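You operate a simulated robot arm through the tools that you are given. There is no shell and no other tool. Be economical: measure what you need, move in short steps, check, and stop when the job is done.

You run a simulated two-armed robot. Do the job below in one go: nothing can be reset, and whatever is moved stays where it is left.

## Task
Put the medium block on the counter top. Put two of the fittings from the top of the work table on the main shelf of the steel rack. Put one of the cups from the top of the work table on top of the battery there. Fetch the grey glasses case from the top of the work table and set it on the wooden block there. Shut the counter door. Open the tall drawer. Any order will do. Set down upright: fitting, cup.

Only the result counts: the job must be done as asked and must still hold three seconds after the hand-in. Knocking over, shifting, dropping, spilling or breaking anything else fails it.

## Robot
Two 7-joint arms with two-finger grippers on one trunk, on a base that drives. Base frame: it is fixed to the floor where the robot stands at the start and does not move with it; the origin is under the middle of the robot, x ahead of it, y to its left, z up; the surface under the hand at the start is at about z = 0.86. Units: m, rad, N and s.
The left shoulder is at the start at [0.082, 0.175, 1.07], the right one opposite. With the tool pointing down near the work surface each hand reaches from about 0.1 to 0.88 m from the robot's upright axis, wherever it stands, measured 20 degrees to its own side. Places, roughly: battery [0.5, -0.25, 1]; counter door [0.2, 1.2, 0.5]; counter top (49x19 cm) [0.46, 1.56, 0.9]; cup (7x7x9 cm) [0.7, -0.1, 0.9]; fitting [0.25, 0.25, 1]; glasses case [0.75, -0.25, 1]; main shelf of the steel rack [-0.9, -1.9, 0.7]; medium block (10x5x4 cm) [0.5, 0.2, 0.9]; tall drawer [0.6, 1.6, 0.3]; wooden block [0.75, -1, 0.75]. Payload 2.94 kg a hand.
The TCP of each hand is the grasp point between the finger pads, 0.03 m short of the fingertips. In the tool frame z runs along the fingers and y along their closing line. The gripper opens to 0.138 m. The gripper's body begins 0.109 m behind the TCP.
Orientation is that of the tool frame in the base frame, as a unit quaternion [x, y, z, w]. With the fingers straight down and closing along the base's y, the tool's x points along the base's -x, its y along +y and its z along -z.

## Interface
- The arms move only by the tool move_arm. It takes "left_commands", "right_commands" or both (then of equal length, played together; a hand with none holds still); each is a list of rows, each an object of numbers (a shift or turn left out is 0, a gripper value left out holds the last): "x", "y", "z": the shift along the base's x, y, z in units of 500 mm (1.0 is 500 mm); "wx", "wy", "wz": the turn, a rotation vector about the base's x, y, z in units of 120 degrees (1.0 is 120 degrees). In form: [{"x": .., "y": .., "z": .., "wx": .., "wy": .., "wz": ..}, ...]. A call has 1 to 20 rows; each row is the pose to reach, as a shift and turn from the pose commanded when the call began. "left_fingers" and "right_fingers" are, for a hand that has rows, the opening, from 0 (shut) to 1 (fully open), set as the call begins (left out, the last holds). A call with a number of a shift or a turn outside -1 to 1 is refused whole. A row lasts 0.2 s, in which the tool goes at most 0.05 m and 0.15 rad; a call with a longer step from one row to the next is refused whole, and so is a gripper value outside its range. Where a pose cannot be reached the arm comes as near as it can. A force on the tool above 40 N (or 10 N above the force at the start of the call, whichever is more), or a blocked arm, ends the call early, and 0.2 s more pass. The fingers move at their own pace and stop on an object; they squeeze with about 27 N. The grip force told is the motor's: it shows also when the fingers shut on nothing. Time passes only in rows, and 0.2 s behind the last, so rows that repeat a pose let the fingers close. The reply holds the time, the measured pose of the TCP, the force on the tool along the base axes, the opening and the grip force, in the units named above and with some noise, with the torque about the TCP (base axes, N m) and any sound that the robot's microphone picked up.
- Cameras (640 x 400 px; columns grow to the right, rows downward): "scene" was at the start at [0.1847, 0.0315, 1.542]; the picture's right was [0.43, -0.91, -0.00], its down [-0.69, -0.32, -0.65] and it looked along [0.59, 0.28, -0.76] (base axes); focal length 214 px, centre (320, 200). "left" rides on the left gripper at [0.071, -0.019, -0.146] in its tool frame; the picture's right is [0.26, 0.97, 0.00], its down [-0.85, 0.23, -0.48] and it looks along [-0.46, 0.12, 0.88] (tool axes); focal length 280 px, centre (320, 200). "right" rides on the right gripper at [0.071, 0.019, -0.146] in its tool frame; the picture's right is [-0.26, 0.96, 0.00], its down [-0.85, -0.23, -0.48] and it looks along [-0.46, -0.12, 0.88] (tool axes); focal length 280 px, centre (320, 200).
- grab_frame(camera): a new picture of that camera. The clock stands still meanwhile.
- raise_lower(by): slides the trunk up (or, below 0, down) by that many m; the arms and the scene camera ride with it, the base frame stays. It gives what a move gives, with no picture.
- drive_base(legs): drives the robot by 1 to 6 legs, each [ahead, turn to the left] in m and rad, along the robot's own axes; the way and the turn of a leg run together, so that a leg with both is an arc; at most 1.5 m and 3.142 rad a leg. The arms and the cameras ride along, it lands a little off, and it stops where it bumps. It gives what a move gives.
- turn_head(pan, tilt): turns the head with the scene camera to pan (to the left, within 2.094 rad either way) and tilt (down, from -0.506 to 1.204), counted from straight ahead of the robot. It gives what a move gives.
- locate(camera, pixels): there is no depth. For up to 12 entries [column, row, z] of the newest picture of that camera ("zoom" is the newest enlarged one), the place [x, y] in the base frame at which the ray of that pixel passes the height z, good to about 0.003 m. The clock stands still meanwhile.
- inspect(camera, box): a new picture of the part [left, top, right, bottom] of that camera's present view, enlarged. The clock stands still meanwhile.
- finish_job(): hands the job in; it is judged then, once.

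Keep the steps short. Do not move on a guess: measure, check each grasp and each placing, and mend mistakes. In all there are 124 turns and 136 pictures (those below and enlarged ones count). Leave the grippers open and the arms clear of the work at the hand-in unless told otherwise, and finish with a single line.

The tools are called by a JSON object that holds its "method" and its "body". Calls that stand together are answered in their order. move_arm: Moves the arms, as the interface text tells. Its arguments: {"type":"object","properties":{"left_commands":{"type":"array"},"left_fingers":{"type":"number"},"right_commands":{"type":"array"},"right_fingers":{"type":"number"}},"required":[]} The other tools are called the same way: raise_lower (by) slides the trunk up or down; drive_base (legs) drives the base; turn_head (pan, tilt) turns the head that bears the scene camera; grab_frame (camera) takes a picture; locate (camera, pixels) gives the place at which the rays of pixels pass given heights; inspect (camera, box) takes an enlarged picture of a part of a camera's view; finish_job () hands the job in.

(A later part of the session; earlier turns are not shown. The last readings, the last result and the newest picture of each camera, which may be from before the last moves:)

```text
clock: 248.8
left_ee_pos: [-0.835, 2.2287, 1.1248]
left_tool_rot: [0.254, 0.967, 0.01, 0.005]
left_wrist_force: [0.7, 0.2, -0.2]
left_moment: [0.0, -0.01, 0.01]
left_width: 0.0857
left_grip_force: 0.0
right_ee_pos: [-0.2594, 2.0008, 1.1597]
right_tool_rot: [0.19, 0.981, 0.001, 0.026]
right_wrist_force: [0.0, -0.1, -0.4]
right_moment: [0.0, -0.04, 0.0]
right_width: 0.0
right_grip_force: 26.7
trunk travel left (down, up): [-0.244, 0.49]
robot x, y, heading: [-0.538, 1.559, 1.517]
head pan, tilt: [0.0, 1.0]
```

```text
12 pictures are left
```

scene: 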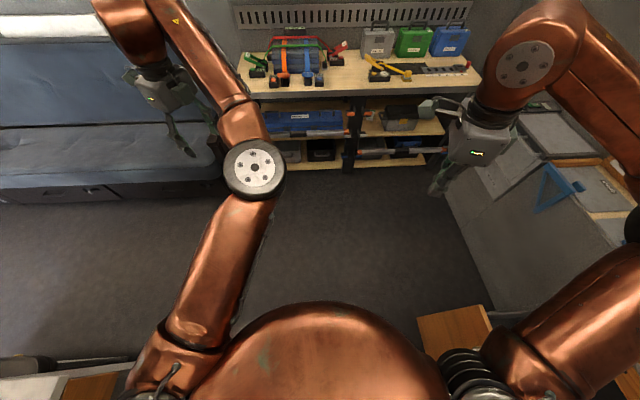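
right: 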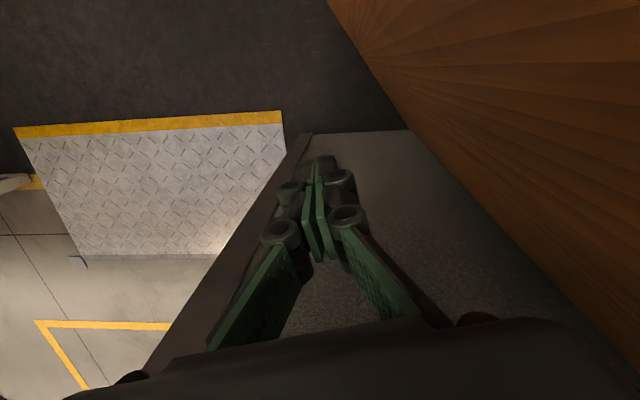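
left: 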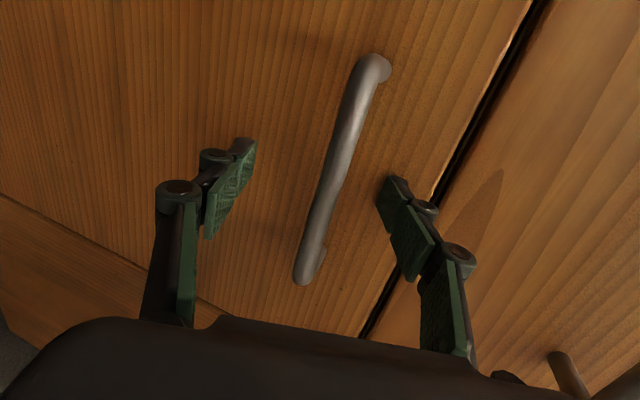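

Both arms are good again. Try reversing with full settling pauses between pushes.

{"method": "drive_base", "body": {"legs": [[-0.4, 0.05]]}}

{"method": "turn_head", "body": {"pan": 1.9, "tilt": 1.0}}

{"method": "turn_head", "body": {"pan": -1.9, "tilt": 1.0}}

{"method": "drive_base", "body": {"legs": [[-0.4, 0]]}}

{"method": "turn_head", "body": {"pan": 1.9, "tilt": 1.0}}

{"method": "grab_frame", "body": {"camera": "scene"}}

```text
clock: 250.3
left_ee_pos: [-0.8515, 2.0618, 1.1339]
left_tool_rot: [0.256, 0.967, 0.019, 0.001]
left_wrist_force: [-0.7, 1.3, -1.1]
left_moment: [0.0, -0.07, -0.01]
left_width: 0.0856
left_grip_force: 0.0
right_ee_pos: [-0.2742, 1.8397, 1.1634]
right_tool_rot: [0.182, 0.983, 0.013, 0.026]
right_wrist_force: [-0.9, 0.2, -0.7]
right_moment: [-0.03, -0.04, -0.03]
right_width: 0.0
right_grip_force: 26.8
trunk travel left (down, up): [-0.244, 0.49]
robot x, y, heading: [-0.5452, 1.4161, 1.53]
head pan, tilt: [0.0, 1.0]
stopped in leg 1: the robot was blocked; the commanded pose is now the measured one
```

```text
clock: 252.1
left_ee_pos: [-0.8483, 2.0606, 1.1384]
left_tool_rot: [0.255, 0.967, 0.022, 0.002]
left_wrist_force: [-1.1, -1.8, 0.6]
left_moment: [0.28, -0.05, 0.0]
left_width: 0.0857
left_grip_force: 0.0
right_ee_pos: [-0.2729, 1.8401, 1.1648]
right_tool_rot: [0.181, 0.983, 0.015, 0.027]
right_wrist_force: [-0.6, -1.2, -0.9]
right_moment: [0.18, -0.1, 0.01]
right_width: 0.0
right_grip_force: 27.1
trunk travel left (down, up): [-0.244, 0.49]
robot x, y, heading: [-0.5452, 1.412, 1.533]
head pan, tilt: [1.901, 1.0]
```

```text
clock: 255.3
left_ee_pos: [-0.8495, 2.036, 1.148]
left_tool_rot: [0.254, 0.967, 0.033, -0.004]
left_wrist_force: [0.4, 0.5, 0.4]
left_moment: [-0.07, -0.05, 0.05]
left_width: 0.0853
left_grip_force: 0.1
right_ee_pos: [-0.2731, 1.813, 1.1715]
right_tool_rot: [0.183, 0.983, 0.026, 0.024]
right_wrist_force: [-0.7, 0.5, 0.2]
right_moment: [-0.03, 0.0, 0.02]
right_width: 0.0001
right_grip_force: 27.1
trunk travel left (down, up): [-0.244, 0.49]
robot x, y, heading: [-0.5443, 1.4118, 1.533]
head pan, tilt: [-1.901, 1.0]
```

```text
clock: 257.8
left_ee_pos: [-0.8636, 1.6378, 1.147]
left_tool_rot: [0.254, 0.967, 0.031, -0.001]
left_wrist_force: [-0.2, 0.0, 0.5]
left_moment: [-0.03, 0.0, 0.0]
left_width: 0.0855
left_grip_force: 0.1
right_ee_pos: [-0.2869, 1.4158, 1.1713]
right_tool_rot: [0.184, 0.982, 0.025, 0.024]
right_wrist_force: [-0.5, -0.2, -0.2]
right_moment: [-0.02, 0.02, 0.04]
right_width: 0.0
right_grip_force: 26.4
trunk travel left (down, up): [-0.244, 0.49]
robot x, y, heading: [-0.5623, 1.0115, 1.531]
head pan, tilt: [-1.901, 1.0]
```

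```text
clock: 260.9
left_ee_pos: [-0.8644, 1.6125, 1.1593]
left_tool_rot: [0.256, 0.966, 0.044, -0.004]
left_wrist_force: [-0.5, 0.1, -0.4]
left_moment: [0.01, 0.01, -0.02]
left_width: 0.0858
left_grip_force: 0.1
right_ee_pos: [-0.2882, 1.3891, 1.1772]
right_tool_rot: [0.184, 0.982, 0.036, 0.023]
right_wrist_force: [0.0, 0.0, -0.2]
right_moment: [-0.02, 0.04, 0.0]
right_width: 0.0
right_grip_force: 27.3
trunk travel left (down, up): [-0.244, 0.49]
robot x, y, heading: [-0.562, 1.0118, 1.533]
head pan, tilt: [1.901, 1.0]
```

```text
11 pictures are left
```

scene: 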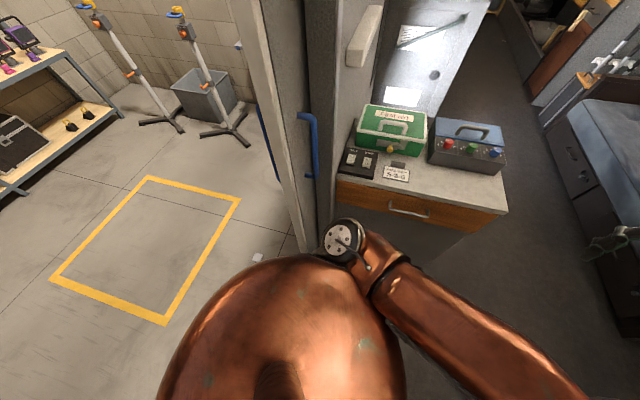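

In the doorway now at y=1.01. Continue the same way.

{"method": "drive_base", "body": {"legs": [[-0.4, 0.03]]}}

{"method": "turn_head", "body": {"pan": -1.9, "tilt": 1.0}}

{"method": "drive_base", "body": {"legs": [[-0.4, 0]]}}

{"method": "turn_head", "body": {"pan": 1.9, "tilt": 1.0}}

{"method": "drive_base", "body": {"legs": [[-0.3, 0]]}}

{"method": "turn_head", "body": {"pan": 0, "tilt": 0.8}}

{"method": "grab_frame", "body": {"camera": "scene"}}

```text
clock: 262.0
left_ee_pos: [-0.8543, 1.4226, 1.2086]
left_tool_rot: [0.217, 0.971, 0.101, -0.026]
left_wrist_force: [0.4, 1.2, -1.6]
left_moment: [-0.27, 0.04, -0.01]
left_width: 0.0857
left_grip_force: 0.1
right_ee_pos: [-0.2804, 1.1897, 1.1815]
right_tool_rot: [0.19, 0.977, 0.099, 0.021]
right_wrist_force: [0.4, 1.0, 0.2]
right_moment: [-0.09, 0.06, 0.01]
right_width: 0.0
right_grip_force: 27.0
trunk travel left (down, up): [-0.244, 0.49]
robot x, y, heading: [-0.5627, 0.9498, 1.542]
head pan, tilt: [1.901, 1.0]
stopped in leg 1: the robot was blocked; the commanded pose is now the measured one
```

```text
clock: 265.2
left_ee_pos: [-0.8609, 1.4575, 1.2007]
left_tool_rot: [0.214, 0.973, 0.085, -0.022]
left_wrist_force: [0.1, -0.1, -0.5]
left_moment: [0.0, -0.05, 0.0]
left_width: 0.0857
left_grip_force: 0.1
right_ee_pos: [-0.2885, 1.2241, 1.1824]
right_tool_rot: [0.187, 0.979, 0.082, 0.024]
right_wrist_force: [-0.9, -0.4, 0.2]
right_moment: [0.02, -0.04, -0.02]
right_width: 0.0001
right_grip_force: 27.3
trunk travel left (down, up): [-0.244, 0.49]
robot x, y, heading: [-0.5636, 0.9512, 1.536]
head pan, tilt: [-1.901, 1.0]
```

```text
clock: 266.2
left_ee_pos: [-0.8569, 1.3045, 1.1923]
left_tool_rot: [0.167, 0.981, 0.101, -0.016]
left_wrist_force: [-1.1, -0.2, -1.0]
left_moment: [-0.03, -0.11, -0.04]
left_width: 0.0855
left_grip_force: 0.1
right_ee_pos: [-0.2848, 1.1228, 1.161]
right_tool_rot: [0.261, 0.953, 0.155, 0.013]
right_wrist_force: [-63.4, 126.8, 120.1]
right_moment: [-2.3, -0.06, -1.21]
right_width: 0.0002
right_grip_force: 26.9
trunk travel left (down, up): [-0.244, 0.49]
robot x, y, heading: [-0.5676, 0.9039, 1.54]
head pan, tilt: [-1.901, 1.0]
stopped in leg 1: the robot was blocked; the commanded pose is now the measured one
```

```text
clock: 269.4
left_ee_pos: [-0.856, 1.3059, 1.197]
left_tool_rot: [0.173, 0.979, 0.107, -0.021]
left_wrist_force: [-0.1, 0.7, -0.6]
left_moment: [-0.01, 0.02, 0.0]
left_width: 0.0856
left_grip_force: 0.1
right_ee_pos: [-0.2821, 1.1182, 1.1591]
right_tool_rot: [0.253, 0.955, 0.153, 0.02]
right_wrist_force: [-41.7, 125.0, 67.8]
right_moment: [-1.67, -0.09, -0.89]
right_width: 0.0
right_grip_force: 27.0
trunk travel left (down, up): [-0.244, 0.49]
robot x, y, heading: [-0.5664, 0.9046, 1.541]
head pan, tilt: [1.901, 1.0]
```

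```text
clock: 270.1
left_ee_pos: [-0.844, 1.2084, 1.1813]
left_tool_rot: [0.084, 0.992, 0.089, -0.023]
left_wrist_force: [-0.3, -1.5, -0.3]
left_moment: [0.2, -0.02, 0.03]
left_width: 0.0856
left_grip_force: 0.1
right_ee_pos: [-0.2785, 1.1167, 1.1594]
right_tool_rot: [0.34, 0.889, 0.306, -0.039]
right_wrist_force: [-44.8, 106.1, 92.0]
right_moment: [-3.36, -0.12, -1.54]
right_width: 0.0
right_grip_force: 27.0
trunk travel left (down, up): [-0.244, 0.49]
robot x, y, heading: [-0.5625, 0.9034, 1.548]
head pan, tilt: [1.901, 1.0]
stopped in leg 1: the robot was blocked; the commanded pose is now the measured one
```

```text
clock: 272.0
left_ee_pos: [-0.8518, 1.2098, 1.1747]
left_tool_rot: [0.082, 0.994, 0.076, -0.017]
left_wrist_force: [-0.1, 0.1, -0.4]
left_moment: [0.0, 0.01, 0.02]
left_width: 0.0855
left_grip_force: 0.1
right_ee_pos: [-0.2771, 1.117, 1.1566]
right_tool_rot: [0.344, 0.896, 0.279, -0.026]
right_wrist_force: [-44.3, 110.3, 93.9]
right_moment: [-3.46, -0.16, -1.48]
right_width: 0.0001
right_grip_force: 27.6
trunk travel left (down, up): [-0.244, 0.49]
robot x, y, heading: [-0.5655, 0.8982, 1.542]
head pan, tilt: [0.0, 0.799]
```

```text
10 pictures are left
```

scene: 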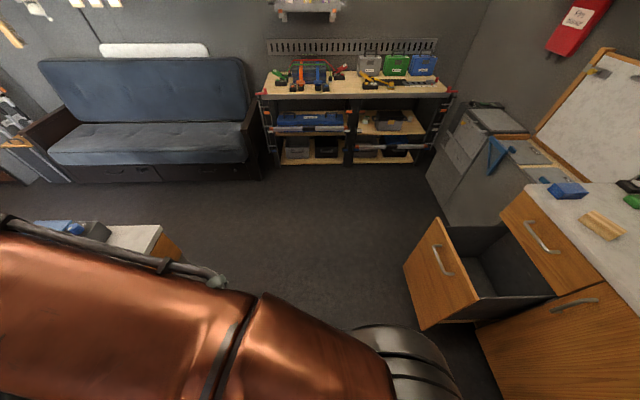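

The right hand is pressed on its own shoulder again. Lift it off and re-extend both arms forward slowly before reversing further.

{"method": "move_arm", "body": {"right_commands": [{"z": 0.02}, {"z": 0.05}, {"z": 0.08}, {"z": 0.12}, {"z": 0.16}]}}

{"method": "move_arm", "body": {"right_commands": [{"x": -0.02, "y": 0.03}, {"x": -0.04, "y": 0.06}, {"x": -0.05, "y": 0.11}, {"x": -0.05, "y": 0.17, "wx": -0.03}, {"x": -0.05, "y": 0.24, "wx": -0.06}, {"x": -0.05, "y": 0.31, "wx": -0.1}, {"x": -0.05, "y": 0.38, "z": -0.03, "wx": -0.14}, {"x": -0.05, "y": 0.45, "z": -0.06, "wx": -0.18}, {"x": -0.05, "y": 0.52, "z": -0.1, "wx": -0.22}, {"x": -0.05, "y": 0.59, "z": -0.14, "wx": -0.25}]}}

{"method": "move_arm", "body": {"left_commands": [{"y": 0.02}, {"y": 0.05}, {"y": 0.09}, {"y": 0.14, "z": -0.01, "wx": -0.02}, {"y": 0.2, "z": -0.02, "wx": -0.04}, {"y": 0.27, "z": -0.04, "wx": -0.05}, {"y": 0.34, "z": -0.06, "wx": -0.06}, {"y": 0.41, "z": -0.08, "wx": -0.07}, {"y": 0.48, "z": -0.1, "wx": -0.07}, {"y": 0.55, "z": -0.12, "wx": -0.07}, {"y": 0.62, "z": -0.12, "wx": -0.07}]}}

{"method": "grab_frame", "body": {"camera": "scene"}}

```text
clock: 272.3
left_ee_pos: [-0.8468, 1.1619, 1.1627]
left_tool_rot: [0.036, 0.997, 0.066, -0.016]
left_wrist_force: [3.9, 2.3, 1.9]
left_moment: [-0.3, 0.45, 0.02]
left_width: 0.0856
left_grip_force: 0.1
right_ee_pos: [-0.2781, 1.1166, 1.1623]
right_tool_rot: [0.373, 0.857, 0.35, -0.063]
right_wrist_force: [-47.7, 122.7, 39.1]
right_moment: [-2.43, -0.47, -2.38]
right_width: 0.0
right_grip_force: 27.5
trunk travel left (down, up): [-0.244, 0.49]
robot x, y, heading: [-0.5659, 0.8981, 1.553]
head pan, tilt: [0.0, 0.799]
stopped in row 1 (right hand): the arm was blocked; the commanded pose is now the measured one
```

```text
clock: 272.6
left_ee_pos: [-0.8448, 1.1166, 1.1556]
left_tool_rot: [0.008, 0.998, 0.068, -0.017]
left_wrist_force: [-1.7, 2.4, -0.8]
left_moment: [-0.26, -0.08, -0.02]
left_width: 0.0879
left_grip_force: 0.3
right_ee_pos: [-0.2908, 1.0935, 1.1787]
right_tool_rot: [0.386, 0.819, 0.413, -0.102]
right_wrist_force: [-53.5, 119.1, 44.2]
right_moment: [-2.37, -0.45, -2.51]
right_width: 0.0001
right_grip_force: 26.9
trunk travel left (down, up): [-0.244, 0.49]
robot x, y, heading: [-0.5672, 0.9001, 1.549]
head pan, tilt: [0.0, 0.799]
stopped in row 1 (right hand): the arm was blocked; the commanded pose is now the measured one
```

```text
clock: 272.9
left_ee_pos: [-0.848, 1.0737, 1.1527]
left_tool_rot: [0.004, 0.997, 0.078, -0.019]
left_wrist_force: [5.1, 0.0, 0.6]
left_moment: [0.01, 0.67, 0.2]
left_width: 0.0895
left_grip_force: 1.2
left hand out of reach, approached as far as the arm can: row 1
right_ee_pos: [-0.2897, 1.0528, 1.1794]
right_tool_rot: [0.387, 0.819, 0.411, -0.104]
right_wrist_force: [-1.6, 62.7, 148.9]
right_moment: [-5.13, 1.93, 0.88]
right_width: 0.0003
right_grip_force: 26.9
trunk travel left (down, up): [-0.244, 0.49]
robot x, y, heading: [-0.5641, 0.8947, 1.555]
head pan, tilt: [0.0, 0.799]
stopped in row 1 (right hand): the force on the tool passed its limit at 196 N (the readings are from after the stop); the commanded pose is now the measured one
```

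```text
9 pictures are left
```

scene: 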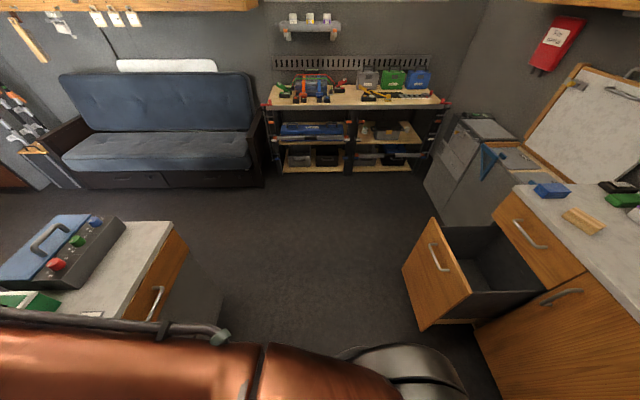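

The body leans back with the right hand jammed. Try a small forward move to free it and settle.

{"method": "drive_base", "body": {"legs": [[0.12, 0]]}}

{"method": "turn_head", "body": {"pan": -1.4, "tilt": 0.9}}

{"method": "grab_frame", "body": {"camera": "scene"}}

```text
clock: 274.4
left_ee_pos: [-0.8766, 1.1972, 1.1172]
left_tool_rot: [-0.149, 0.984, 0.038, -0.086]
left_wrist_force: [0.1, 1.0, -1.0]
left_moment: [-0.12, -0.06, 0.01]
left_width: 0.0968
left_grip_force: 0.2
right_ee_pos: [-0.337, 1.2475, 1.212]
right_tool_rot: [0.436, 0.824, 0.351, -0.084]
right_wrist_force: [-63.2, 76.5, 71.8]
right_moment: [2.41, -0.09, 1.53]
right_width: 0.0001
right_grip_force: 26.8
trunk travel left (down, up): [-0.244, 0.49]
robot x, y, heading: [-0.5658, 1.0232, 1.55]
head pan, tilt: [0.0, 0.799]
stopped in leg 1: the robot was blocked; the commanded pose is now the measured one
```

```text
clock: 275.9
left_ee_pos: [-0.8552, 1.1349, 1.1141]
left_tool_rot: [-0.119, 0.991, 0.044, -0.031]
left_wrist_force: [0.4, 0.8, 1.5]
left_moment: [-0.15, -0.03, 0.02]
left_width: 0.0858
left_grip_force: 0.1
right_ee_pos: [-0.3238, 1.182, 1.2014]
right_tool_rot: [0.423, 0.81, 0.387, -0.123]
right_wrist_force: [-128.1, 45.6, 66.5]
right_moment: [1.04, 1.44, 1.09]
right_width: 0.0
right_grip_force: 27.1
trunk travel left (down, up): [-0.244, 0.49]
robot x, y, heading: [-0.5615, 1.0247, 1.549]
head pan, tilt: [-1.4, 0.901]
```

```text
8 pictures are left
```

scene: 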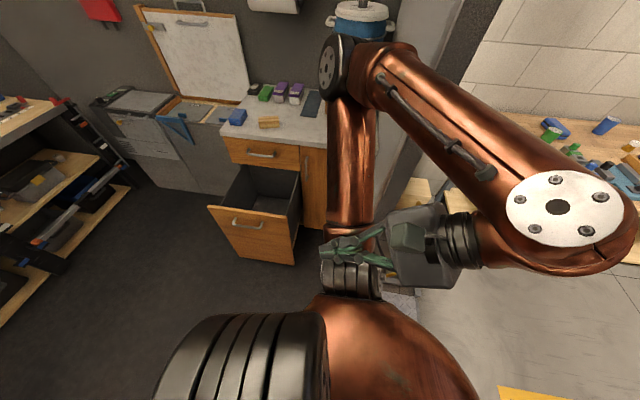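

The gripper presses its own upper arm; the force pushes it towards −x/+z. Yield that way.

{"method": "move_arm", "body": {"right_commands": [{"x": -0.02, "z": 0.02}, {"x": -0.05, "y": 0.01, "z": 0.05}, {"x": -0.08, "y": 0.02, "z": 0.08}, {"x": -0.11, "y": 0.04, "z": 0.1}, {"x": -0.13, "y": 0.08, "z": 0.12}, {"x": -0.13, "y": 0.13, "z": 0.12}, {"x": -0.13, "y": 0.18, "z": 0.12}]}}

{"method": "turn_head", "body": {"pan": -1.0, "tilt": 0.9}}

{"method": "move_arm", "body": {"right_commands": [{"x": -0.02, "y": 0.02, "z": 0.02}, {"x": -0.04, "y": 0.05, "z": 0.04}, {"x": -0.06, "y": 0.09, "z": 0.05}, {"x": -0.06, "y": 0.14, "z": 0.05, "wx": -0.03}, {"x": -0.06, "y": 0.2, "z": 0.05, "wx": -0.07}, {"x": -0.06, "y": 0.27, "z": 0.05, "wx": -0.11}, {"x": -0.06, "y": 0.34, "z": 0.05, "wx": -0.15}, {"x": -0.06, "y": 0.41, "z": 0.03, "wx": -0.19}, {"x": -0.06, "y": 0.48, "z": 0, "wx": -0.23}]}}

```text
clock: 277.5
left_ee_pos: [-0.8534, 1.1272, 1.1146]
left_tool_rot: [-0.117, 0.992, 0.047, -0.031]
left_wrist_force: [-0.3, -0.1, -0.1]
left_moment: [0.01, 0.05, 0.03]
left_width: 0.0855
left_grip_force: 0.0
right_ee_pos: [-0.3765, 1.2521, 1.2579]
right_tool_rot: [0.411, 0.801, 0.42, -0.114]
right_wrist_force: [0.4, -0.2, -0.5]
right_moment: [-0.01, 0.0, 0.01]
right_width: 0.0
right_grip_force: 26.7
right hand out of reach, approached as far as the arm can: row 1, 2, 3, 4, 5, 6
trunk travel left (down, up): [-0.244, 0.49]
robot x, y, heading: [-0.5645, 1.0221, 1.548]
head pan, tilt: [-1.4, 0.901]
```

```text
clock: 278.4
left_ee_pos: [-0.8546, 1.1278, 1.1151]
left_tool_rot: [-0.117, 0.992, 0.047, -0.031]
left_wrist_force: [-0.2, 0.1, 0.3]
left_moment: [-0.01, 0.01, 0.0]
left_width: 0.0858
left_grip_force: 0.0
right_ee_pos: [-0.3749, 1.2512, 1.2566]
right_tool_rot: [0.411, 0.801, 0.42, -0.115]
right_wrist_force: [0.4, 0.3, -0.9]
right_moment: [-0.05, 0.02, -0.02]
right_width: 0.0
right_grip_force: 26.9
trunk travel left (down, up): [-0.244, 0.49]
robot x, y, heading: [-0.5647, 1.0179, 1.551]
head pan, tilt: [-1.0, 0.901]
```

```text
clock: 278.9
left_ee_pos: [-0.8603, 1.1231, 1.1147]
left_tool_rot: [-0.131, 0.989, 0.061, -0.042]
left_wrist_force: [-0.9, -1.2, -0.8]
left_moment: [0.04, -0.02, -0.02]
left_width: 0.0855
left_grip_force: 0.0
right_ee_pos: [-0.3851, 1.2426, 1.2641]
right_tool_rot: [0.413, 0.808, 0.41, -0.099]
right_wrist_force: [-1.0, 0.4, -0.1]
right_moment: [0.02, -0.02, -0.01]
right_width: 0.0
right_grip_force: 27.0
trunk travel left (down, up): [-0.244, 0.49]
robot x, y, heading: [-0.5645, 1.0212, 1.55]
head pan, tilt: [-1.0, 0.901]
stopped in row 2 (right hand): the force on the tool passed its limit at 76 N (the readings are from after the stop); the commanded pose is now the measured one
```

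{"method": "move_arm", "body": {"right_commands": [{"y": 0.01, "z": 0.02}, {"y": 0.03, "z": 0.04, "x": 0.01}, {"y": 0.06, "z": 0.06, "x": 0.02}, {"y": 0.1, "z": 0.08, "x": 0.03}, {"y": 0.15, "z": 0.08, "x": 0.04}, {"y": 0.21, "z": 0.08, "x": 0.05, "wx": -0.03}, {"y": 0.28, "z": 0.08, "x": 0.06, "wx": -0.07}, {"y": 0.35, "z": 0.06, "x": 0.07, "wx": -0.11}, {"y": 0.42, "z": 0.03, "x": 0.08, "wx": -0.15}, {"y": 0.49, "z": 0, "x": 0.08, "wx": -0.19}, {"y": 0.56, "z": -0.04, "x": 0.08, "wx": -0.23}]}}

{"method": "move_arm", "body": {"left_commands": [{"y": 0.02}, {"y": 0.05}, {"y": 0.09}, {"y": 0.14}, {"y": 0.2, "z": 0.01}, {"y": 0.27, "z": 0.01}, {"y": 0.34, "z": 0.01}, {"y": 0.41}, {"y": 0.48}, {"y": 0.55}, {"y": 0.62}]}}

{"method": "turn_head", "body": {"pan": 0, "tilt": 1.0}}

{"method": "grab_frame", "body": {"camera": "scene"}}

```text
clock: 279.6
left_ee_pos: [-0.8643, 1.1206, 1.1168]
left_tool_rot: [-0.148, 0.985, 0.072, -0.052]
left_wrist_force: [0.0, -0.3, 0.2]
left_moment: [0.02, 0.01, 0.02]
left_width: 0.0856
left_grip_force: 0.1
right_ee_pos: [-0.3816, 1.2482, 1.2663]
right_tool_rot: [0.408, 0.812, 0.407, -0.096]
right_wrist_force: [-0.6, -0.3, 0.5]
right_moment: [0.01, 0.01, -0.03]
right_width: 0.0
right_grip_force: 26.1
right hand out of reach, approached as far as the arm can: row 1, 2, 3
trunk travel left (down, up): [-0.244, 0.49]
robot x, y, heading: [-0.5633, 1.0224, 1.548]
head pan, tilt: [-1.0, 0.901]
stopped in row 3 (right hand): the force on the tool passed its limit at 88 N (the readings are from after the stop); the commanded pose is now the measured one
```

```text
clock: 280.4
left_ee_pos: [-0.8622, 1.1248, 1.1179]
left_tool_rot: [-0.137, 0.987, 0.068, -0.039]
left_wrist_force: [-0.7, -0.5, 0.1]
left_moment: [0.08, -0.05, -0.05]
left_width: 0.0851
left_grip_force: 0.0
left hand out of reach, approached as far as the arm can: row 1, 2, 3
right_ee_pos: [-0.3824, 1.2331, 1.2598]
right_tool_rot: [0.413, 0.817, 0.392, -0.087]
right_wrist_force: [0.4, -0.4, 0.1]
right_moment: [0.02, -0.01, -0.03]
right_width: 0.0002
right_grip_force: 26.9
trunk travel left (down, up): [-0.244, 0.49]
robot x, y, heading: [-0.563, 1.0233, 1.555]
head pan, tilt: [-1.0, 0.901]
stopped in row 4 (left hand): the force on the tool passed its limit at 56 N (the readings are from after the stop); the commanded pose is now the measured one
```

```text
clock: 281.7
left_ee_pos: [-0.8636, 1.1261, 1.1201]
left_tool_rot: [-0.136, 0.988, 0.066, -0.043]
left_wrist_force: [0.3, -0.8, 0.0]
left_moment: [-0.01, 0.02, 0.02]
left_width: 0.0857
left_grip_force: 0.0
right_ee_pos: [-0.3817, 1.2349, 1.2604]
right_tool_rot: [0.414, 0.817, 0.392, -0.086]
right_wrist_force: [0.9, -0.2, 0.0]
right_moment: [0.02, -0.04, -0.01]
right_width: 0.0001
right_grip_force: 27.4
trunk travel left (down, up): [-0.244, 0.49]
robot x, y, heading: [-0.5636, 1.018, 1.556]
head pan, tilt: [0.0, 1.0]
```

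```text
7 pictures are left
```

scene: 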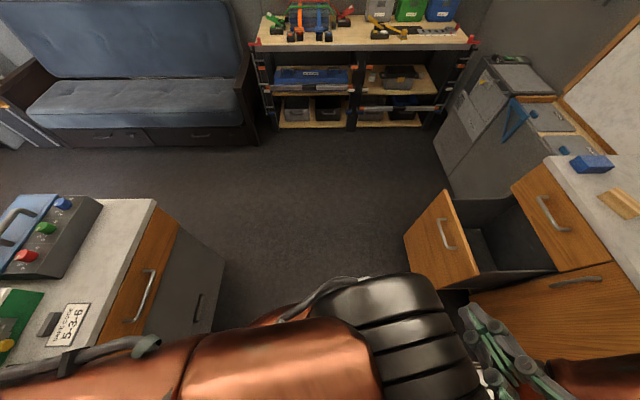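

The left elbow and right gripper block each other. Move the left hand outward (−x) first to draw its elbow away, then forward; then free the right.

{"method": "move_arm", "body": {"left_commands": [{"x": -0.02}, {"x": -0.04, "z": 0.01}, {"x": -0.07, "z": 0.03}, {"x": -0.1, "y": 0.02, "z": 0.05}, {"x": -0.12, "y": 0.05, "z": 0.08}, {"x": -0.13, "y": 0.09, "z": 0.11}, {"x": -0.13, "y": 0.14, "z": 0.14}, {"x": -0.13, "y": 0.2, "z": 0.17}, {"x": -0.12, "y": 0.27, "z": 0.2}, {"x": -0.1, "y": 0.34, "z": 0.2}, {"x": -0.08, "y": 0.41, "z": 0.2}, {"x": -0.06, "y": 0.48, "z": 0.18}, {"x": -0.04, "y": 0.55, "z": 0.15}]}}

{"method": "move_arm", "body": {"right_commands": [{"y": 0.02}, {"y": 0.05, "x": 0.01}, {"y": 0.09, "x": 0.02}, {"y": 0.14, "x": 0.03}, {"y": 0.2, "x": 0.04, "wx": -0.03}, {"y": 0.27, "x": 0.05, "wx": -0.07}, {"y": 0.34, "x": 0.06, "wx": -0.11}, {"y": 0.41, "x": 0.07, "wx": -0.15}, {"y": 0.48, "x": 0.08, "wx": -0.19}]}}

```text
clock: 284.5
left_ee_pos: [-0.8808, 1.4008, 1.1944]
left_tool_rot: [-0.131, 0.988, 0.076, -0.04]
left_wrist_force: [0.0, 0.5, -0.7]
left_moment: [-0.04, 0.05, 0.02]
left_width: 0.0855
left_grip_force: 0.1
left hand out of reach, approached as far as the arm can: row 1, 2, 3, 4, 5
right_ee_pos: [-0.3811, 1.2367, 1.2597]
right_tool_rot: [0.414, 0.818, 0.391, -0.086]
right_wrist_force: [-0.2, 0.4, -0.1]
right_moment: [0.01, 0.03, 0.03]
right_width: 0.0
right_grip_force: 26.7
trunk travel left (down, up): [-0.244, 0.49]
robot x, y, heading: [-0.5622, 1.0192, 1.56]
head pan, tilt: [0.0, 1.0]
```

```text
clock: 286.5
left_ee_pos: [-0.8819, 1.4011, 1.1962]
left_tool_rot: [-0.132, 0.988, 0.076, -0.04]
left_wrist_force: [0.0, -0.1, -0.6]
left_moment: [-0.02, 0.0, 0.02]
left_width: 0.0856
left_grip_force: 0.0
right_ee_pos: [-0.3425, 1.4661, 1.2653]
right_tool_rot: [0.418, 0.874, 0.247, -0.018]
right_wrist_force: [-0.4, 0.0, -0.4]
right_moment: [-0.02, -0.02, 0.01]
right_width: 0.0
right_grip_force: 26.8
right hand out of reach, approached as far as the arm can: row 1, 2
trunk travel left (down, up): [-0.244, 0.49]
robot x, y, heading: [-0.5656, 1.0209, 1.553]
head pan, tilt: [0.0, 1.0]
```

Both arms freed. Extend both further (narrows the right elbow), then reverse in short settled steps.

{"method": "move_arm", "body": {"right_commands": [{"x": -0.01, "y": 0.05, "z": -0.02, "wx": -0.02, "wy": 0.01}, {"x": -0.02, "y": 0.11, "z": -0.05, "wx": -0.05, "wy": 0.02}, {"x": -0.04, "y": 0.17, "z": -0.08, "wx": -0.08, "wy": 0.03}, {"x": -0.06, "y": 0.23, "z": -0.12, "wx": -0.11, "wy": 0.04}, {"x": -0.08, "y": 0.29, "z": -0.16, "wx": -0.14, "wy": 0.055}, {"x": -0.1, "y": 0.35, "z": -0.2, "wx": -0.17, "wy": 0.07}, {"x": -0.12, "y": 0.41, "z": -0.24, "wx": -0.2, "wy": 0.08}, {"x": -0.14, "y": 0.47, "z": -0.28, "wx": -0.224, "wy": 0.088}, {"x": -0.15, "y": 0.53, "z": -0.32, "wx": -0.224, "wy": 0.088}], "left_commands": [{"y": 0.03}, {"x": 0.01, "y": 0.06}, {"x": 0.02, "y": 0.1, "z": -0.02}, {"x": 0.03, "y": 0.14, "z": -0.04}, {"x": 0.04, "y": 0.18, "z": -0.07}, {"x": 0.05, "y": 0.22, "z": -0.1}, {"x": 0.06, "y": 0.26, "z": -0.13}, {"x": 0.07, "y": 0.3, "z": -0.16}, {"x": 0.08, "y": 0.34, "z": -0.18}]}}

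{"method": "turn_head", "body": {"pan": -1.3, "tilt": 0.9}}

{"method": "drive_base", "body": {"legs": [[-0.25, 0]]}}

{"method": "turn_head", "body": {"pan": -1.5, "tilt": 0.7}}

{"method": "grab_frame", "body": {"camera": "scene"}}

```text
clock: 288.6
left_ee_pos: [-0.8377, 1.5548, 1.1095]
left_tool_rot: [-0.129, 0.988, 0.082, -0.036]
left_wrist_force: [-1.1, -2.6, -0.2]
left_moment: [0.31, -0.02, -0.02]
left_width: 0.0857
left_grip_force: 0.0
right_ee_pos: [-0.3975, 1.7337, 1.121]
right_tool_rot: [0.472, 0.882, -0.008, -0.016]
right_wrist_force: [2.1, -0.5, -0.8]
right_moment: [0.0, 0.22, 0.02]
right_width: 0.0001
right_grip_force: 27.0
trunk travel left (down, up): [-0.244, 0.49]
robot x, y, heading: [-0.5644, 1.0199, 1.557]
head pan, tilt: [0.0, 1.0]
stopped in row 9 (right hand): the arm was blocked; the commanded pose is now the measured one
```

```text
clock: 290.0
left_ee_pos: [-0.8076, 1.6185, 1.1378]
left_tool_rot: [-0.097, 0.988, 0.098, -0.075]
left_wrist_force: [0.2, -0.7, 0.2]
left_moment: [0.06, -0.05, -0.02]
left_width: 0.0858
left_grip_force: 0.0
right_ee_pos: [-0.3986, 1.7981, 1.129]
right_tool_rot: [0.451, 0.886, -0.085, -0.056]
right_wrist_force: [-0.3, -0.5, 0.8]
right_moment: [0.1, -0.09, -0.02]
right_width: 0.0
right_grip_force: 26.9
trunk travel left (down, up): [-0.244, 0.49]
robot x, y, heading: [-0.5611, 1.0191, 1.557]
head pan, tilt: [-1.3, 0.901]
```

```text
clock: 290.8
left_ee_pos: [-0.8277, 1.4756, 1.2128]
left_tool_rot: [-0.13, 0.952, 0.27, -0.069]
left_wrist_force: [-0.7, -0.4, -1.3]
left_moment: [0.02, -0.06, -0.07]
left_width: 0.0858
left_grip_force: 0.0
right_ee_pos: [-0.3589, 1.6582, 1.2996]
right_tool_rot: [0.443, 0.864, -0.067, -0.228]
right_wrist_force: [-0.1, 2.2, -3.6]
right_moment: [-0.2, 0.17, 0.1]
right_width: 0.0001
right_grip_force: 27.4
trunk travel left (down, up): [-0.244, 0.49]
robot x, y, heading: [-0.5637, 1.02, 1.554]
head pan, tilt: [-1.3, 0.901]
stopped in leg 1: the robot was blocked; the commanded pose is now the measured one
```

```text
clock: 291.5
left_ee_pos: [-0.823, 1.3622, 1.2242]
left_tool_rot: [-0.121, 0.947, 0.292, -0.051]
left_wrist_force: [1.0, -0.5, 0.6]
left_moment: [0.04, -0.01, -0.01]
left_width: 0.0855
left_grip_force: 0.0
right_ee_pos: [-0.3562, 1.551, 1.3106]
right_tool_rot: [0.456, 0.862, -0.039, -0.217]
right_wrist_force: [1.0, 1.1, -0.9]
right_moment: [-0.16, 0.07, 0.1]
right_width: 0.0
right_grip_force: 26.8
trunk travel left (down, up): [-0.244, 0.49]
robot x, y, heading: [-0.5606, 1.0113, 1.554]
head pan, tilt: [-1.499, 0.7]
```

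```text
6 pictures are left
```

scene: 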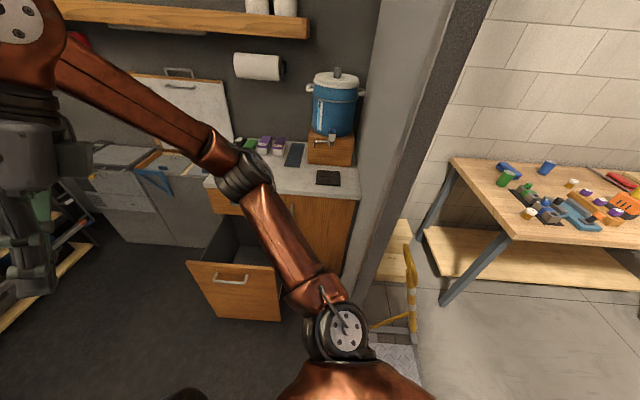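

The right elbow is now clear of the jamb. Settle, then reverse step by step with pauses.

{"method": "turn_head", "body": {"pan": 1.9, "tilt": 0.8}}

{"method": "turn_head", "body": {"pan": -1.9, "tilt": 0.8}}

{"method": "drive_base", "body": {"legs": [[-0.4, 0]]}}

{"method": "turn_head", "body": {"pan": 1.9, "tilt": 0.8}}

{"method": "drive_base", "body": {"legs": [[-0.4, 0]]}}

{"method": "turn_head", "body": {"pan": -1.5, "tilt": 0.8}}

{"method": "grab_frame", "body": {"camera": "scene"}}

```text
clock: 294.4
left_ee_pos: [-0.8263, 1.385, 1.2285]
left_tool_rot: [-0.108, 0.959, 0.251, -0.073]
left_wrist_force: [-0.9, -2.1, -1.5]
left_moment: [0.18, 0.0, -0.08]
left_width: 0.0855
left_grip_force: 0.1
right_ee_pos: [-0.3774, 1.5776, 1.2746]
right_tool_rot: [0.455, 0.873, -0.036, -0.17]
right_wrist_force: [0.1, 0.0, 1.3]
right_moment: [0.0, 0.0, -0.01]
right_width: 0.0
right_grip_force: 27.4
trunk travel left (down, up): [-0.244, 0.49]
robot x, y, heading: [-0.565, 1.0139, 1.557]
head pan, tilt: [1.901, 0.799]
```

```text
clock: 297.5
left_ee_pos: [-0.8277, 1.3497, 1.2377]
left_tool_rot: [-0.111, 0.955, 0.265, -0.072]
left_wrist_force: [0.8, 0.1, 0.1]
left_moment: [0.05, -0.01, -0.02]
left_width: 0.0857
left_grip_force: 0.0
right_ee_pos: [-0.379, 1.5351, 1.2851]
right_tool_rot: [0.445, 0.878, -0.019, -0.175]
right_wrist_force: [-0.6, 0.2, -1.0]
right_moment: [-0.01, 0.02, 0.03]
right_width: 0.0001
right_grip_force: 27.0
trunk travel left (down, up): [-0.244, 0.49]
robot x, y, heading: [-0.5649, 1.0168, 1.547]
head pan, tilt: [-1.901, 0.799]
```

```text
clock: 298.6
left_ee_pos: [-0.8253, 1.1616, 1.2288]
left_tool_rot: [-0.115, 0.941, 0.316, -0.037]
left_wrist_force: [1.0, 0.5, -0.1]
left_moment: [-0.01, 0.09, 0.08]
left_width: 0.0856
left_grip_force: 0.0
right_ee_pos: [-0.366, 1.3272, 1.3204]
right_tool_rot: [0.452, 0.866, 0.028, -0.212]
right_wrist_force: [-0.4, 2.5, -1.3]
right_moment: [-0.25, 0.0, 0.12]
right_width: 0.0
right_grip_force: 27.1
trunk travel left (down, up): [-0.244, 0.49]
robot x, y, heading: [-0.5651, 0.9487, 1.569]
head pan, tilt: [-1.901, 0.799]
stopped in leg 1: the robot was blocked; the commanded pose is now the measured one
```

```text
clock: 301.8
left_ee_pos: [-0.8263, 1.181, 1.2409]
left_tool_rot: [-0.099, 0.941, 0.32, -0.054]
left_wrist_force: [-0.3, 0.0, -0.4]
left_moment: [-0.02, -0.01, 0.02]
left_width: 0.0854
left_grip_force: 0.1
right_ee_pos: [-0.3691, 1.3579, 1.3198]
right_tool_rot: [0.452, 0.867, 0.015, -0.208]
right_wrist_force: [0.1, -0.2, 1.1]
right_moment: [0.02, 0.04, -0.01]
right_width: 0.0
right_grip_force: 27.2
trunk travel left (down, up): [-0.244, 0.49]
robot x, y, heading: [-0.5657, 0.9541, 1.575]
head pan, tilt: [1.901, 0.799]
```

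```text
clock: 304.3
left_ee_pos: [-0.828, 0.7677, 1.2422]
left_tool_rot: [-0.099, 0.94, 0.322, -0.054]
left_wrist_force: [0.3, -0.7, 0.9]
left_moment: [0.07, -0.02, -0.03]
left_width: 0.0856
left_grip_force: 0.0
right_ee_pos: [-0.3714, 0.9443, 1.3211]
right_tool_rot: [0.452, 0.867, 0.019, -0.208]
right_wrist_force: [-0.1, -0.6, -1.3]
right_moment: [0.03, -0.01, 0.01]
right_width: 0.0001
right_grip_force: 27.5
trunk travel left (down, up): [-0.244, 0.49]
robot x, y, heading: [-0.5649, 0.5473, 1.563]
head pan, tilt: [1.901, 0.799]
```

```text
clock: 307.1
left_ee_pos: [-0.8281, 0.7934, 1.2325]
left_tool_rot: [-0.099, 0.943, 0.313, -0.055]
left_wrist_force: [0.1, 0.3, -0.1]
left_moment: [0.02, -0.03, 0.01]
left_width: 0.0856
left_grip_force: 0.1
right_ee_pos: [-0.3696, 0.9735, 1.309]
right_tool_rot: [0.453, 0.868, 0.008, -0.203]
right_wrist_force: [-0.4, -0.4, 0.6]
right_moment: [-0.02, -0.02, 0.0]
right_width: 0.0
right_grip_force: 27.3
trunk travel left (down, up): [-0.244, 0.49]
robot x, y, heading: [-0.563, 0.5431, 1.571]
head pan, tilt: [-1.499, 0.799]
```

```text
5 pictures are left
```

scene: 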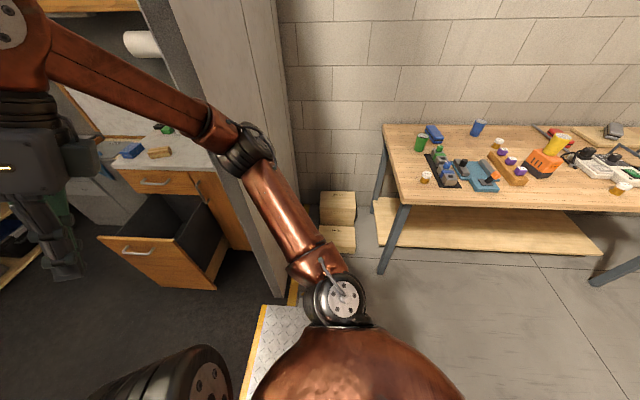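

Out of the doorway, and the table is intact (cup still on the battery). Re-extend and level both arms, then reverse, turn to face the table and drive up to (0,−0.45).

{"method": "move_arm", "body": {"left_commands": [{"y": 0.02}, {"y": 0.05}, {"y": 0.09, "wx": -0.02, "wy": -0.005}, {"y": 0.14, "z": -0.01, "wx": -0.05, "wy": -0.015}, {"y": 0.19, "z": -0.02, "wx": -0.08, "wy": -0.025}, {"y": 0.25, "z": -0.04, "wx": -0.11, "wy": -0.035}, {"y": 0.31, "z": -0.06, "wx": -0.15, "wy": -0.045}, {"y": 0.37, "z": -0.08, "wx": -0.19, "wy": -0.055}, {"y": 0.43, "z": -0.1, "wx": -0.23, "wy": -0.065}, {"y": 0.49, "z": -0.12, "wx": -0.27, "wy": -0.075}, {"y": 0.54, "z": -0.14, "wx": -0.299, "wy": -0.086}], "right_commands": [{"y": 0.01}, {"y": 0.02, "z": -0.01}, {"y": 0.03, "z": -0.02, "wx": -0.01, "wy": -0.02}, {"y": 0.04, "z": -0.04, "wx": -0.02, "wy": -0.04}, {"y": 0.05, "z": -0.06, "wx": -0.03, "wy": -0.06}, {"y": 0.05, "z": -0.08, "wx": -0.045, "wy": -0.08}, {"y": 0.05, "z": -0.1, "wx": -0.06, "wy": -0.1}, {"y": 0.05, "z": -0.12, "wx": -0.07, "wy": -0.12}, {"y": 0.05, "z": -0.14, "wx": -0.08, "wy": -0.14}, {"y": 0.05, "z": -0.16, "wx": -0.09, "wy": -0.16}, {"y": 0.05, "z": -0.18, "wx": -0.097, "wy": -0.17}]}}

{"method": "drive_base", "body": {"legs": [[-0.5, 0]]}}

{"method": "turn_head", "body": {"pan": 1.2, "tilt": 0.8}}

{"method": "drive_base", "body": {"legs": [[-0.5, 0]]}}

{"method": "turn_head", "body": {"pan": -0.2, "tilt": 0.9}}

{"method": "drive_base", "body": {"legs": [[0, -1.57]]}}

```text
clock: 309.6
left_ee_pos: [-0.8277, 1.0636, 1.1629]
left_tool_rot: [-0.104, 0.995, -0.003, 0.001]
left_wrist_force: [0.4, -0.3, -1.5]
left_moment: [-0.02, 0.02, 0.0]
left_width: 0.0855
left_grip_force: 0.1
right_ee_pos: [-0.3712, 0.9985, 1.2191]
right_tool_rot: [0.463, 0.886, 0.001, 0.0]
right_wrist_force: [0.5, 0.3, -0.2]
right_moment: [-0.04, 0.01, 0.04]
right_width: 0.0
right_grip_force: 27.2
trunk travel left (down, up): [-0.244, 0.49]
robot x, y, heading: [-0.5665, 0.5458, 1.568]
head pan, tilt: [-1.499, 0.799]
```

```text
clock: 311.8
left_ee_pos: [-0.8231, 0.6327, 1.1883]
left_tool_rot: [-0.086, 0.996, 0.035, -0.006]
left_wrist_force: [0.6, 2.9, -0.3]
left_moment: [-0.26, -0.01, 0.03]
left_width: 0.0855
left_grip_force: 0.1
right_ee_pos: [-0.3667, 0.5589, 1.2367]
right_tool_rot: [0.47, 0.882, 0.032, -0.023]
right_wrist_force: [0.2, 2.5, -1.0]
right_moment: [-0.31, 0.03, 0.04]
right_width: 0.0001
right_grip_force: 27.1
trunk travel left (down, up): [-0.244, 0.49]
robot x, y, heading: [-0.5643, 0.1885, 1.563]
head pan, tilt: [-1.499, 0.799]
stopped in leg 1: the robot was blocked; the commanded pose is now the measured one
```

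```text
clock: 314.2
left_ee_pos: [-0.8151, 0.6131, 1.2061]
left_tool_rot: [-0.071, 0.996, 0.049, -0.019]
left_wrist_force: [-0.5, 1.9, -0.4]
left_moment: [-0.19, 0.04, 0.0]
left_width: 0.0856
left_grip_force: 0.1
right_ee_pos: [-0.359, 0.5344, 1.244]
right_tool_rot: [0.469, 0.882, 0.044, -0.033]
right_wrist_force: [-0.1, 2.0, -0.6]
right_moment: [-0.18, 0.03, -0.01]
right_width: 0.0
right_grip_force: 27.0
trunk travel left (down, up): [-0.244, 0.49]
robot x, y, heading: [-0.564, 0.1892, 1.562]
head pan, tilt: [1.201, 0.799]
```

```text
clock: 314.9
left_ee_pos: [-0.8181, 0.6204, 1.1883]
left_tool_rot: [-0.082, 0.996, 0.038, -0.003]
left_wrist_force: [-0.5, -1.9, 0.1]
left_moment: [0.21, -0.01, -0.04]
left_width: 0.0856
left_grip_force: 0.1
right_ee_pos: [-0.3617, 0.547, 1.2349]
right_tool_rot: [0.471, 0.881, 0.038, -0.022]
right_wrist_force: [-0.4, -2.5, 0.0]
right_moment: [0.2, 0.0, -0.01]
right_width: 0.0001
right_grip_force: 26.9
trunk travel left (down, up): [-0.244, 0.49]
robot x, y, heading: [-0.564, 0.1838, 1.571]
head pan, tilt: [1.201, 0.799]
stopped in leg 1: the robot was blocked; the commanded pose is now the measured one
```

```text
clock: 316.4
left_ee_pos: [-0.8159, 0.6118, 1.1905]
left_tool_rot: [-0.083, 0.996, 0.042, 0.001]
left_wrist_force: [0.3, -1.6, 0.1]
left_moment: [0.31, 0.01, -0.03]
left_width: 0.0858
left_grip_force: 0.1
right_ee_pos: [-0.3586, 0.538, 1.2334]
right_tool_rot: [0.472, 0.88, 0.045, -0.022]
right_wrist_force: [0.0, -3.0, -1.1]
right_moment: [0.32, 0.02, -0.02]
right_width: 0.0
right_grip_force: 26.6
trunk travel left (down, up): [-0.244, 0.49]
robot x, y, heading: [-0.5648, 0.1858, 1.57]
head pan, tilt: [-0.201, 0.901]
```

```text
clock: 317.2
left_ee_pos: [-0.8079, 0.359, 1.2224]
left_tool_rot: [-0.067, 0.985, 0.159, 0.019]
left_wrist_force: [0.4, 1.3, 3.7]
left_moment: [-0.21, 0.03, 0.02]
left_width: 0.0857
left_grip_force: 0.1
right_ee_pos: [-0.3471, 0.2771, 1.2458]
right_tool_rot: [0.46, 0.871, 0.157, -0.066]
right_wrist_force: [-0.1, 0.8, 2.2]
right_moment: [-0.18, -0.08, 0.0]
right_width: 0.0001
right_grip_force: 27.2
trunk travel left (down, up): [-0.244, 0.49]
robot x, y, heading: [-0.5646, 0.1838, 1.561]
head pan, tilt: [-0.201, 0.901]
stopped in leg 1: the robot was blocked; the commanded pose is now the measured one
```

It is rocking while dropping off the plate's outer edge. Settle and push on backwards.

{"method": "turn_head", "body": {"pan": 1.9, "tilt": 0.8}}

{"method": "turn_head", "body": {"pan": -1.9, "tilt": 0.8}}

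{"method": "drive_base", "body": {"legs": [[-0.4, 0]]}}

{"method": "turn_head", "body": {"pan": 1.9, "tilt": 0.8}}

{"method": "drive_base", "body": {"legs": [[-0.4, 0]]}}

{"method": "turn_head", "body": {"pan": -0.5, "tilt": 0.9}}

```text
clock: 319.2
left_ee_pos: [-0.808, 0.482, 1.2018]
left_tool_rot: [-0.066, 0.993, 0.099, 0.016]
left_wrist_force: [0.9, -5.9, 0.7]
left_moment: [0.81, 0.13, 0.0]
left_width: 0.0856
left_grip_force: 0.1
right_ee_pos: [-0.3428, 0.4045, 1.2334]
right_tool_rot: [0.469, 0.876, 0.106, -0.037]
right_wrist_force: [0.0, -3.0, 0.0]
right_moment: [0.33, 0.06, -0.02]
right_width: 0.0001
right_grip_force: 27.3
trunk travel left (down, up): [-0.244, 0.49]
robot x, y, heading: [-0.5657, 0.1858, 1.563]
head pan, tilt: [1.901, 0.799]
```

```text
clock: 322.3
left_ee_pos: [-0.8062, 0.3634, 1.2166]
left_tool_rot: [-0.066, 0.985, 0.16, 0.016]
left_wrist_force: [1.4, -4.4, 0.7]
left_moment: [0.52, 0.11, 0.06]
left_width: 0.0854
left_grip_force: 0.1
right_ee_pos: [-0.3461, 0.2824, 1.24]
right_tool_rot: [0.462, 0.871, 0.154, -0.065]
right_wrist_force: [-0.1, -0.4, -1.0]
right_moment: [0.01, -0.11, 0.01]
right_width: 0.0
right_grip_force: 27.4
trunk travel left (down, up): [-0.244, 0.49]
robot x, y, heading: [-0.5664, 0.1827, 1.564]
head pan, tilt: [-1.901, 0.799]
```

```text
clock: 323.6
left_ee_pos: [-0.8087, 0.1574, 1.1896]
left_tool_rot: [-0.071, 0.985, 0.152, 0.039]
left_wrist_force: [-2.3, -0.4, 0.3]
left_moment: [0.12, -0.31, -0.13]
left_width: 0.0975
left_grip_force: 1.0
right_ee_pos: [-0.3389, 0.0674, 1.2222]
right_tool_rot: [0.464, 0.864, 0.188, -0.058]
right_wrist_force: [-0.1, 1.8, -1.5]
right_moment: [0.01, -0.12, -0.04]
right_width: 0.0001
right_grip_force: 27.2
trunk travel left (down, up): [-0.244, 0.49]
robot x, y, heading: [-0.5656, 0.0811, 1.56]
head pan, tilt: [-1.901, 0.799]
stopped in leg 1: the robot was blocked; the commanded pose is now the measured one
```

```text
clock: 326.8
left_ee_pos: [-0.806, 0.2136, 1.1814]
left_tool_rot: [-0.073, 0.989, 0.125, 0.034]
left_wrist_force: [-1.1, -1.1, 2.4]
left_moment: [-0.07, -0.02, 0.0]
left_width: 0.0958
left_grip_force: 0.8
right_ee_pos: [-0.3382, 0.1263, 1.2195]
right_tool_rot: [0.467, 0.868, 0.163, -0.046]
right_wrist_force: [-0.1, 1.1, 0.1]
right_moment: [-0.07, -0.01, -0.02]
right_width: 0.0002
right_grip_force: 27.3
trunk travel left (down, up): [-0.244, 0.49]
robot x, y, heading: [-0.5672, 0.0811, 1.558]
head pan, tilt: [1.901, 0.799]
```

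```text
clock: 329.2
left_ee_pos: [-0.8106, -0.1869, 1.1811]
left_tool_rot: [-0.072, 0.989, 0.124, 0.033]
left_wrist_force: [-0.9, 0.0, 1.6]
left_moment: [-0.01, 0.0, -0.01]
left_width: 0.0956
left_grip_force: 0.1
right_ee_pos: [-0.3411, -0.2761, 1.2198]
right_tool_rot: [0.468, 0.867, 0.165, -0.046]
right_wrist_force: [-0.4, -0.3, 0.2]
right_moment: [0.03, 0.01, 0.01]
right_width: 0.0
right_grip_force: 27.4
trunk travel left (down, up): [-0.244, 0.49]
robot x, y, heading: [-0.5704, -0.3166, 1.556]
head pan, tilt: [1.901, 0.799]
```

```text
clock: 331.4
left_ee_pos: [-0.8115, -0.1864, 1.1816]
left_tool_rot: [-0.073, 0.989, 0.124, 0.033]
left_wrist_force: [-1.7, 0.4, 2.3]
left_moment: [-0.07, 0.01, 0.01]
left_width: 0.0954
left_grip_force: 0.1
right_ee_pos: [-0.3419, -0.2746, 1.2187]
right_tool_rot: [0.468, 0.867, 0.164, -0.046]
right_wrist_force: [-0.8, -0.2, -1.0]
right_moment: [0.01, 0.01, 0.03]
right_width: 0.0
right_grip_force: 27.4
trunk travel left (down, up): [-0.244, 0.49]
robot x, y, heading: [-0.5708, -0.3153, 1.557]
head pan, tilt: [-0.499, 0.901]
```

Fully out on the level floor. Unfold both arms: right up then forward; left forward; levelling both.

{"method": "move_arm", "body": {"right_commands": [{"z": 0.02}, {"z": 0.05, "y": 0.01}, {"z": 0.08, "y": 0.03}, {"x": -0.02, "z": 0.1, "y": 0.06}, {"x": -0.03, "z": 0.1, "y": 0.11}, {"x": -0.03, "z": 0.1, "y": 0.17}, {"x": -0.03, "z": 0.1, "y": 0.24, "wx": -0.02}, {"x": -0.03, "z": 0.08, "y": 0.32, "wx": -0.05}, {"x": -0.02, "z": 0.05, "y": 0.4, "wx": -0.08, "wy": 0.01}, {"x": -0.02, "z": 0.02, "y": 0.48, "wx": -0.11, "wy": 0.02}, {"x": -0.02, "z": 0, "y": 0.56, "wx": -0.14, "wy": 0.03}, {"x": -0.02, "z": 0, "y": 0.64, "wx": -0.164, "wy": 0.037}]}}

{"method": "move_arm", "body": {"left_commands": [{"x": -0.01, "y": 0.02}, {"x": -0.03, "y": 0.04, "z": 0.01}, {"x": -0.05, "y": 0.07, "z": 0.03}, {"x": -0.07, "y": 0.11, "z": 0.05}, {"x": -0.09, "y": 0.16, "z": 0.07}, {"x": -0.1, "y": 0.22, "z": 0.08}, {"x": -0.1, "y": 0.29, "z": 0.08, "wx": -0.02}, {"x": -0.1, "y": 0.36, "z": 0.08, "wx": -0.04}, {"x": -0.08, "y": 0.44, "z": 0.06, "wx": -0.06, "wy": 0.01}, {"x": -0.06, "y": 0.52, "z": 0.04, "wx": -0.09, "wy": 0.015}, {"x": -0.04, "y": 0.6, "z": 0.02, "wx": -0.12, "wy": 0.023}, {"x": -0.02, "y": 0.68, "z": 0, "wx": -0.12, "wy": 0.023}, {"x": 0, "y": 0.76, "z": 0, "wx": -0.12, "wy": 0.023}]}}

{"method": "drive_base", "body": {"legs": [[-0.14, 0], [0, -1.557], [0.5, 0]]}}

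{"method": "turn_head", "body": {"pan": -0.1, "tilt": 0.95}}

{"method": "grab_frame", "body": {"camera": "scene"}}

```text
clock: 334.1
left_ee_pos: [-0.8118, -0.1863, 1.1817]
left_tool_rot: [-0.072, 0.989, 0.124, 0.033]
left_wrist_force: [-0.2, -0.3, 1.8]
left_moment: [-0.07, -0.02, 0.0]
left_width: 0.0952
left_grip_force: 0.1
right_ee_pos: [-0.3523, 0.0465, 1.2176]
right_tool_rot: [0.475, 0.88, -0.007, 0.001]
right_wrist_force: [0.1, 1.2, 0.1]
right_moment: [0.0, -0.04, 0.01]
right_width: 0.0
right_grip_force: 26.8
right hand out of reach, approached as far as the arm can: row 2, 3, 4, 5, 6, 7
trunk travel left (down, up): [-0.244, 0.49]
robot x, y, heading: [-0.5722, -0.3215, 1.556]
head pan, tilt: [-0.499, 0.901]
```

```text
clock: 336.9
left_ee_pos: [-0.8116, 0.1963, 1.1807]
left_tool_rot: [-0.072, 0.997, 0.001, 0.0]
left_wrist_force: [0.4, -0.8, -0.2]
left_moment: [-0.06, 0.0, 0.02]
left_width: 0.0857
left_grip_force: 0.1
left hand out of reach, approached as far as the arm can: row 1, 2
right_ee_pos: [-0.3513, 0.0467, 1.2191]
right_tool_rot: [0.475, 0.88, -0.005, 0.001]
right_wrist_force: [0.0, 0.5, 0.0]
right_moment: [-0.03, -0.01, -0.02]
right_width: 0.0002
right_grip_force: 27.5
trunk travel left (down, up): [-0.244, 0.49]
robot x, y, heading: [-0.5715, -0.3204, 1.557]
head pan, tilt: [-0.499, 0.901]
```

```text
clock: 344.6
left_ee_pos: [0.4418, -0.2296, 1.1829]
left_tool_rot: [0.657, 0.754, 0.0, 0.001]
left_wrist_force: [1.3, 0.5, 0.1]
left_moment: [-0.03, 0.04, 0.01]
left_width: 0.0854
left_grip_force: 0.0
right_ee_pos: [0.2897, -0.6881, 1.2185]
right_tool_rot: [0.959, 0.283, -0.004, -0.001]
right_wrist_force: [-0.6, -0.7, -0.6]
right_moment: [0.03, 0.04, 0.01]
right_width: 0.0
right_grip_force: 26.8
trunk travel left (down, up): [-0.244, 0.49]
robot x, y, heading: [-0.0748, -0.4652, -0.025]
head pan, tilt: [-0.499, 0.901]
```

```text
clock: 345.4
left_ee_pos: [0.4408, -0.2302, 1.1815]
left_tool_rot: [0.657, 0.754, 0.001, 0.002]
left_wrist_force: [0.9, 0.1, 0.9]
left_moment: [-0.01, -0.03, 0.0]
left_width: 0.0857
left_grip_force: 0.1
right_ee_pos: [0.2894, -0.6879, 1.2183]
right_tool_rot: [0.959, 0.282, -0.003, -0.002]
right_wrist_force: [-0.3, 0.2, 0.0]
right_moment: [0.01, -0.01, 0.0]
right_width: 0.0
right_grip_force: 27.2
trunk travel left (down, up): [-0.244, 0.49]
robot x, y, heading: [-0.0769, -0.4672, -0.022]
head pan, tilt: [-0.099, 0.949]
```

```text
4 pictures are left
```

scene: 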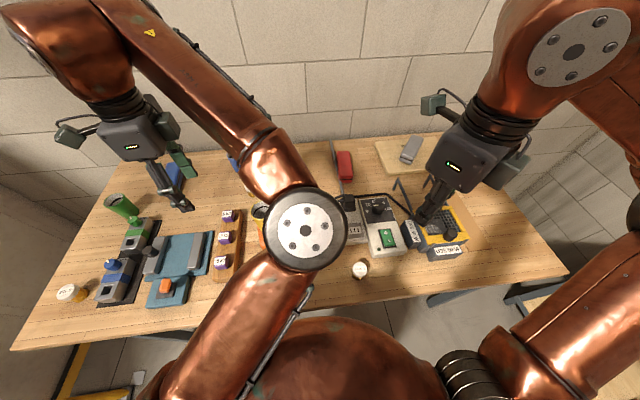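

Stable and well placed. Locate the SIZE 1 fitting at (360,267) — the right hand is beside it.

{"method": "locate", "body": {"camera": "scene", "pixels": [[360, 266, 0.9], [361, 275, 0.87], [72, 292, 0.9], [66, 290, 0.9]]}}

```text
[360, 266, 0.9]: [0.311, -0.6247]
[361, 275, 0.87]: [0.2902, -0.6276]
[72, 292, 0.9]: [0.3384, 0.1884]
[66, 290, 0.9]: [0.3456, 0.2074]
```

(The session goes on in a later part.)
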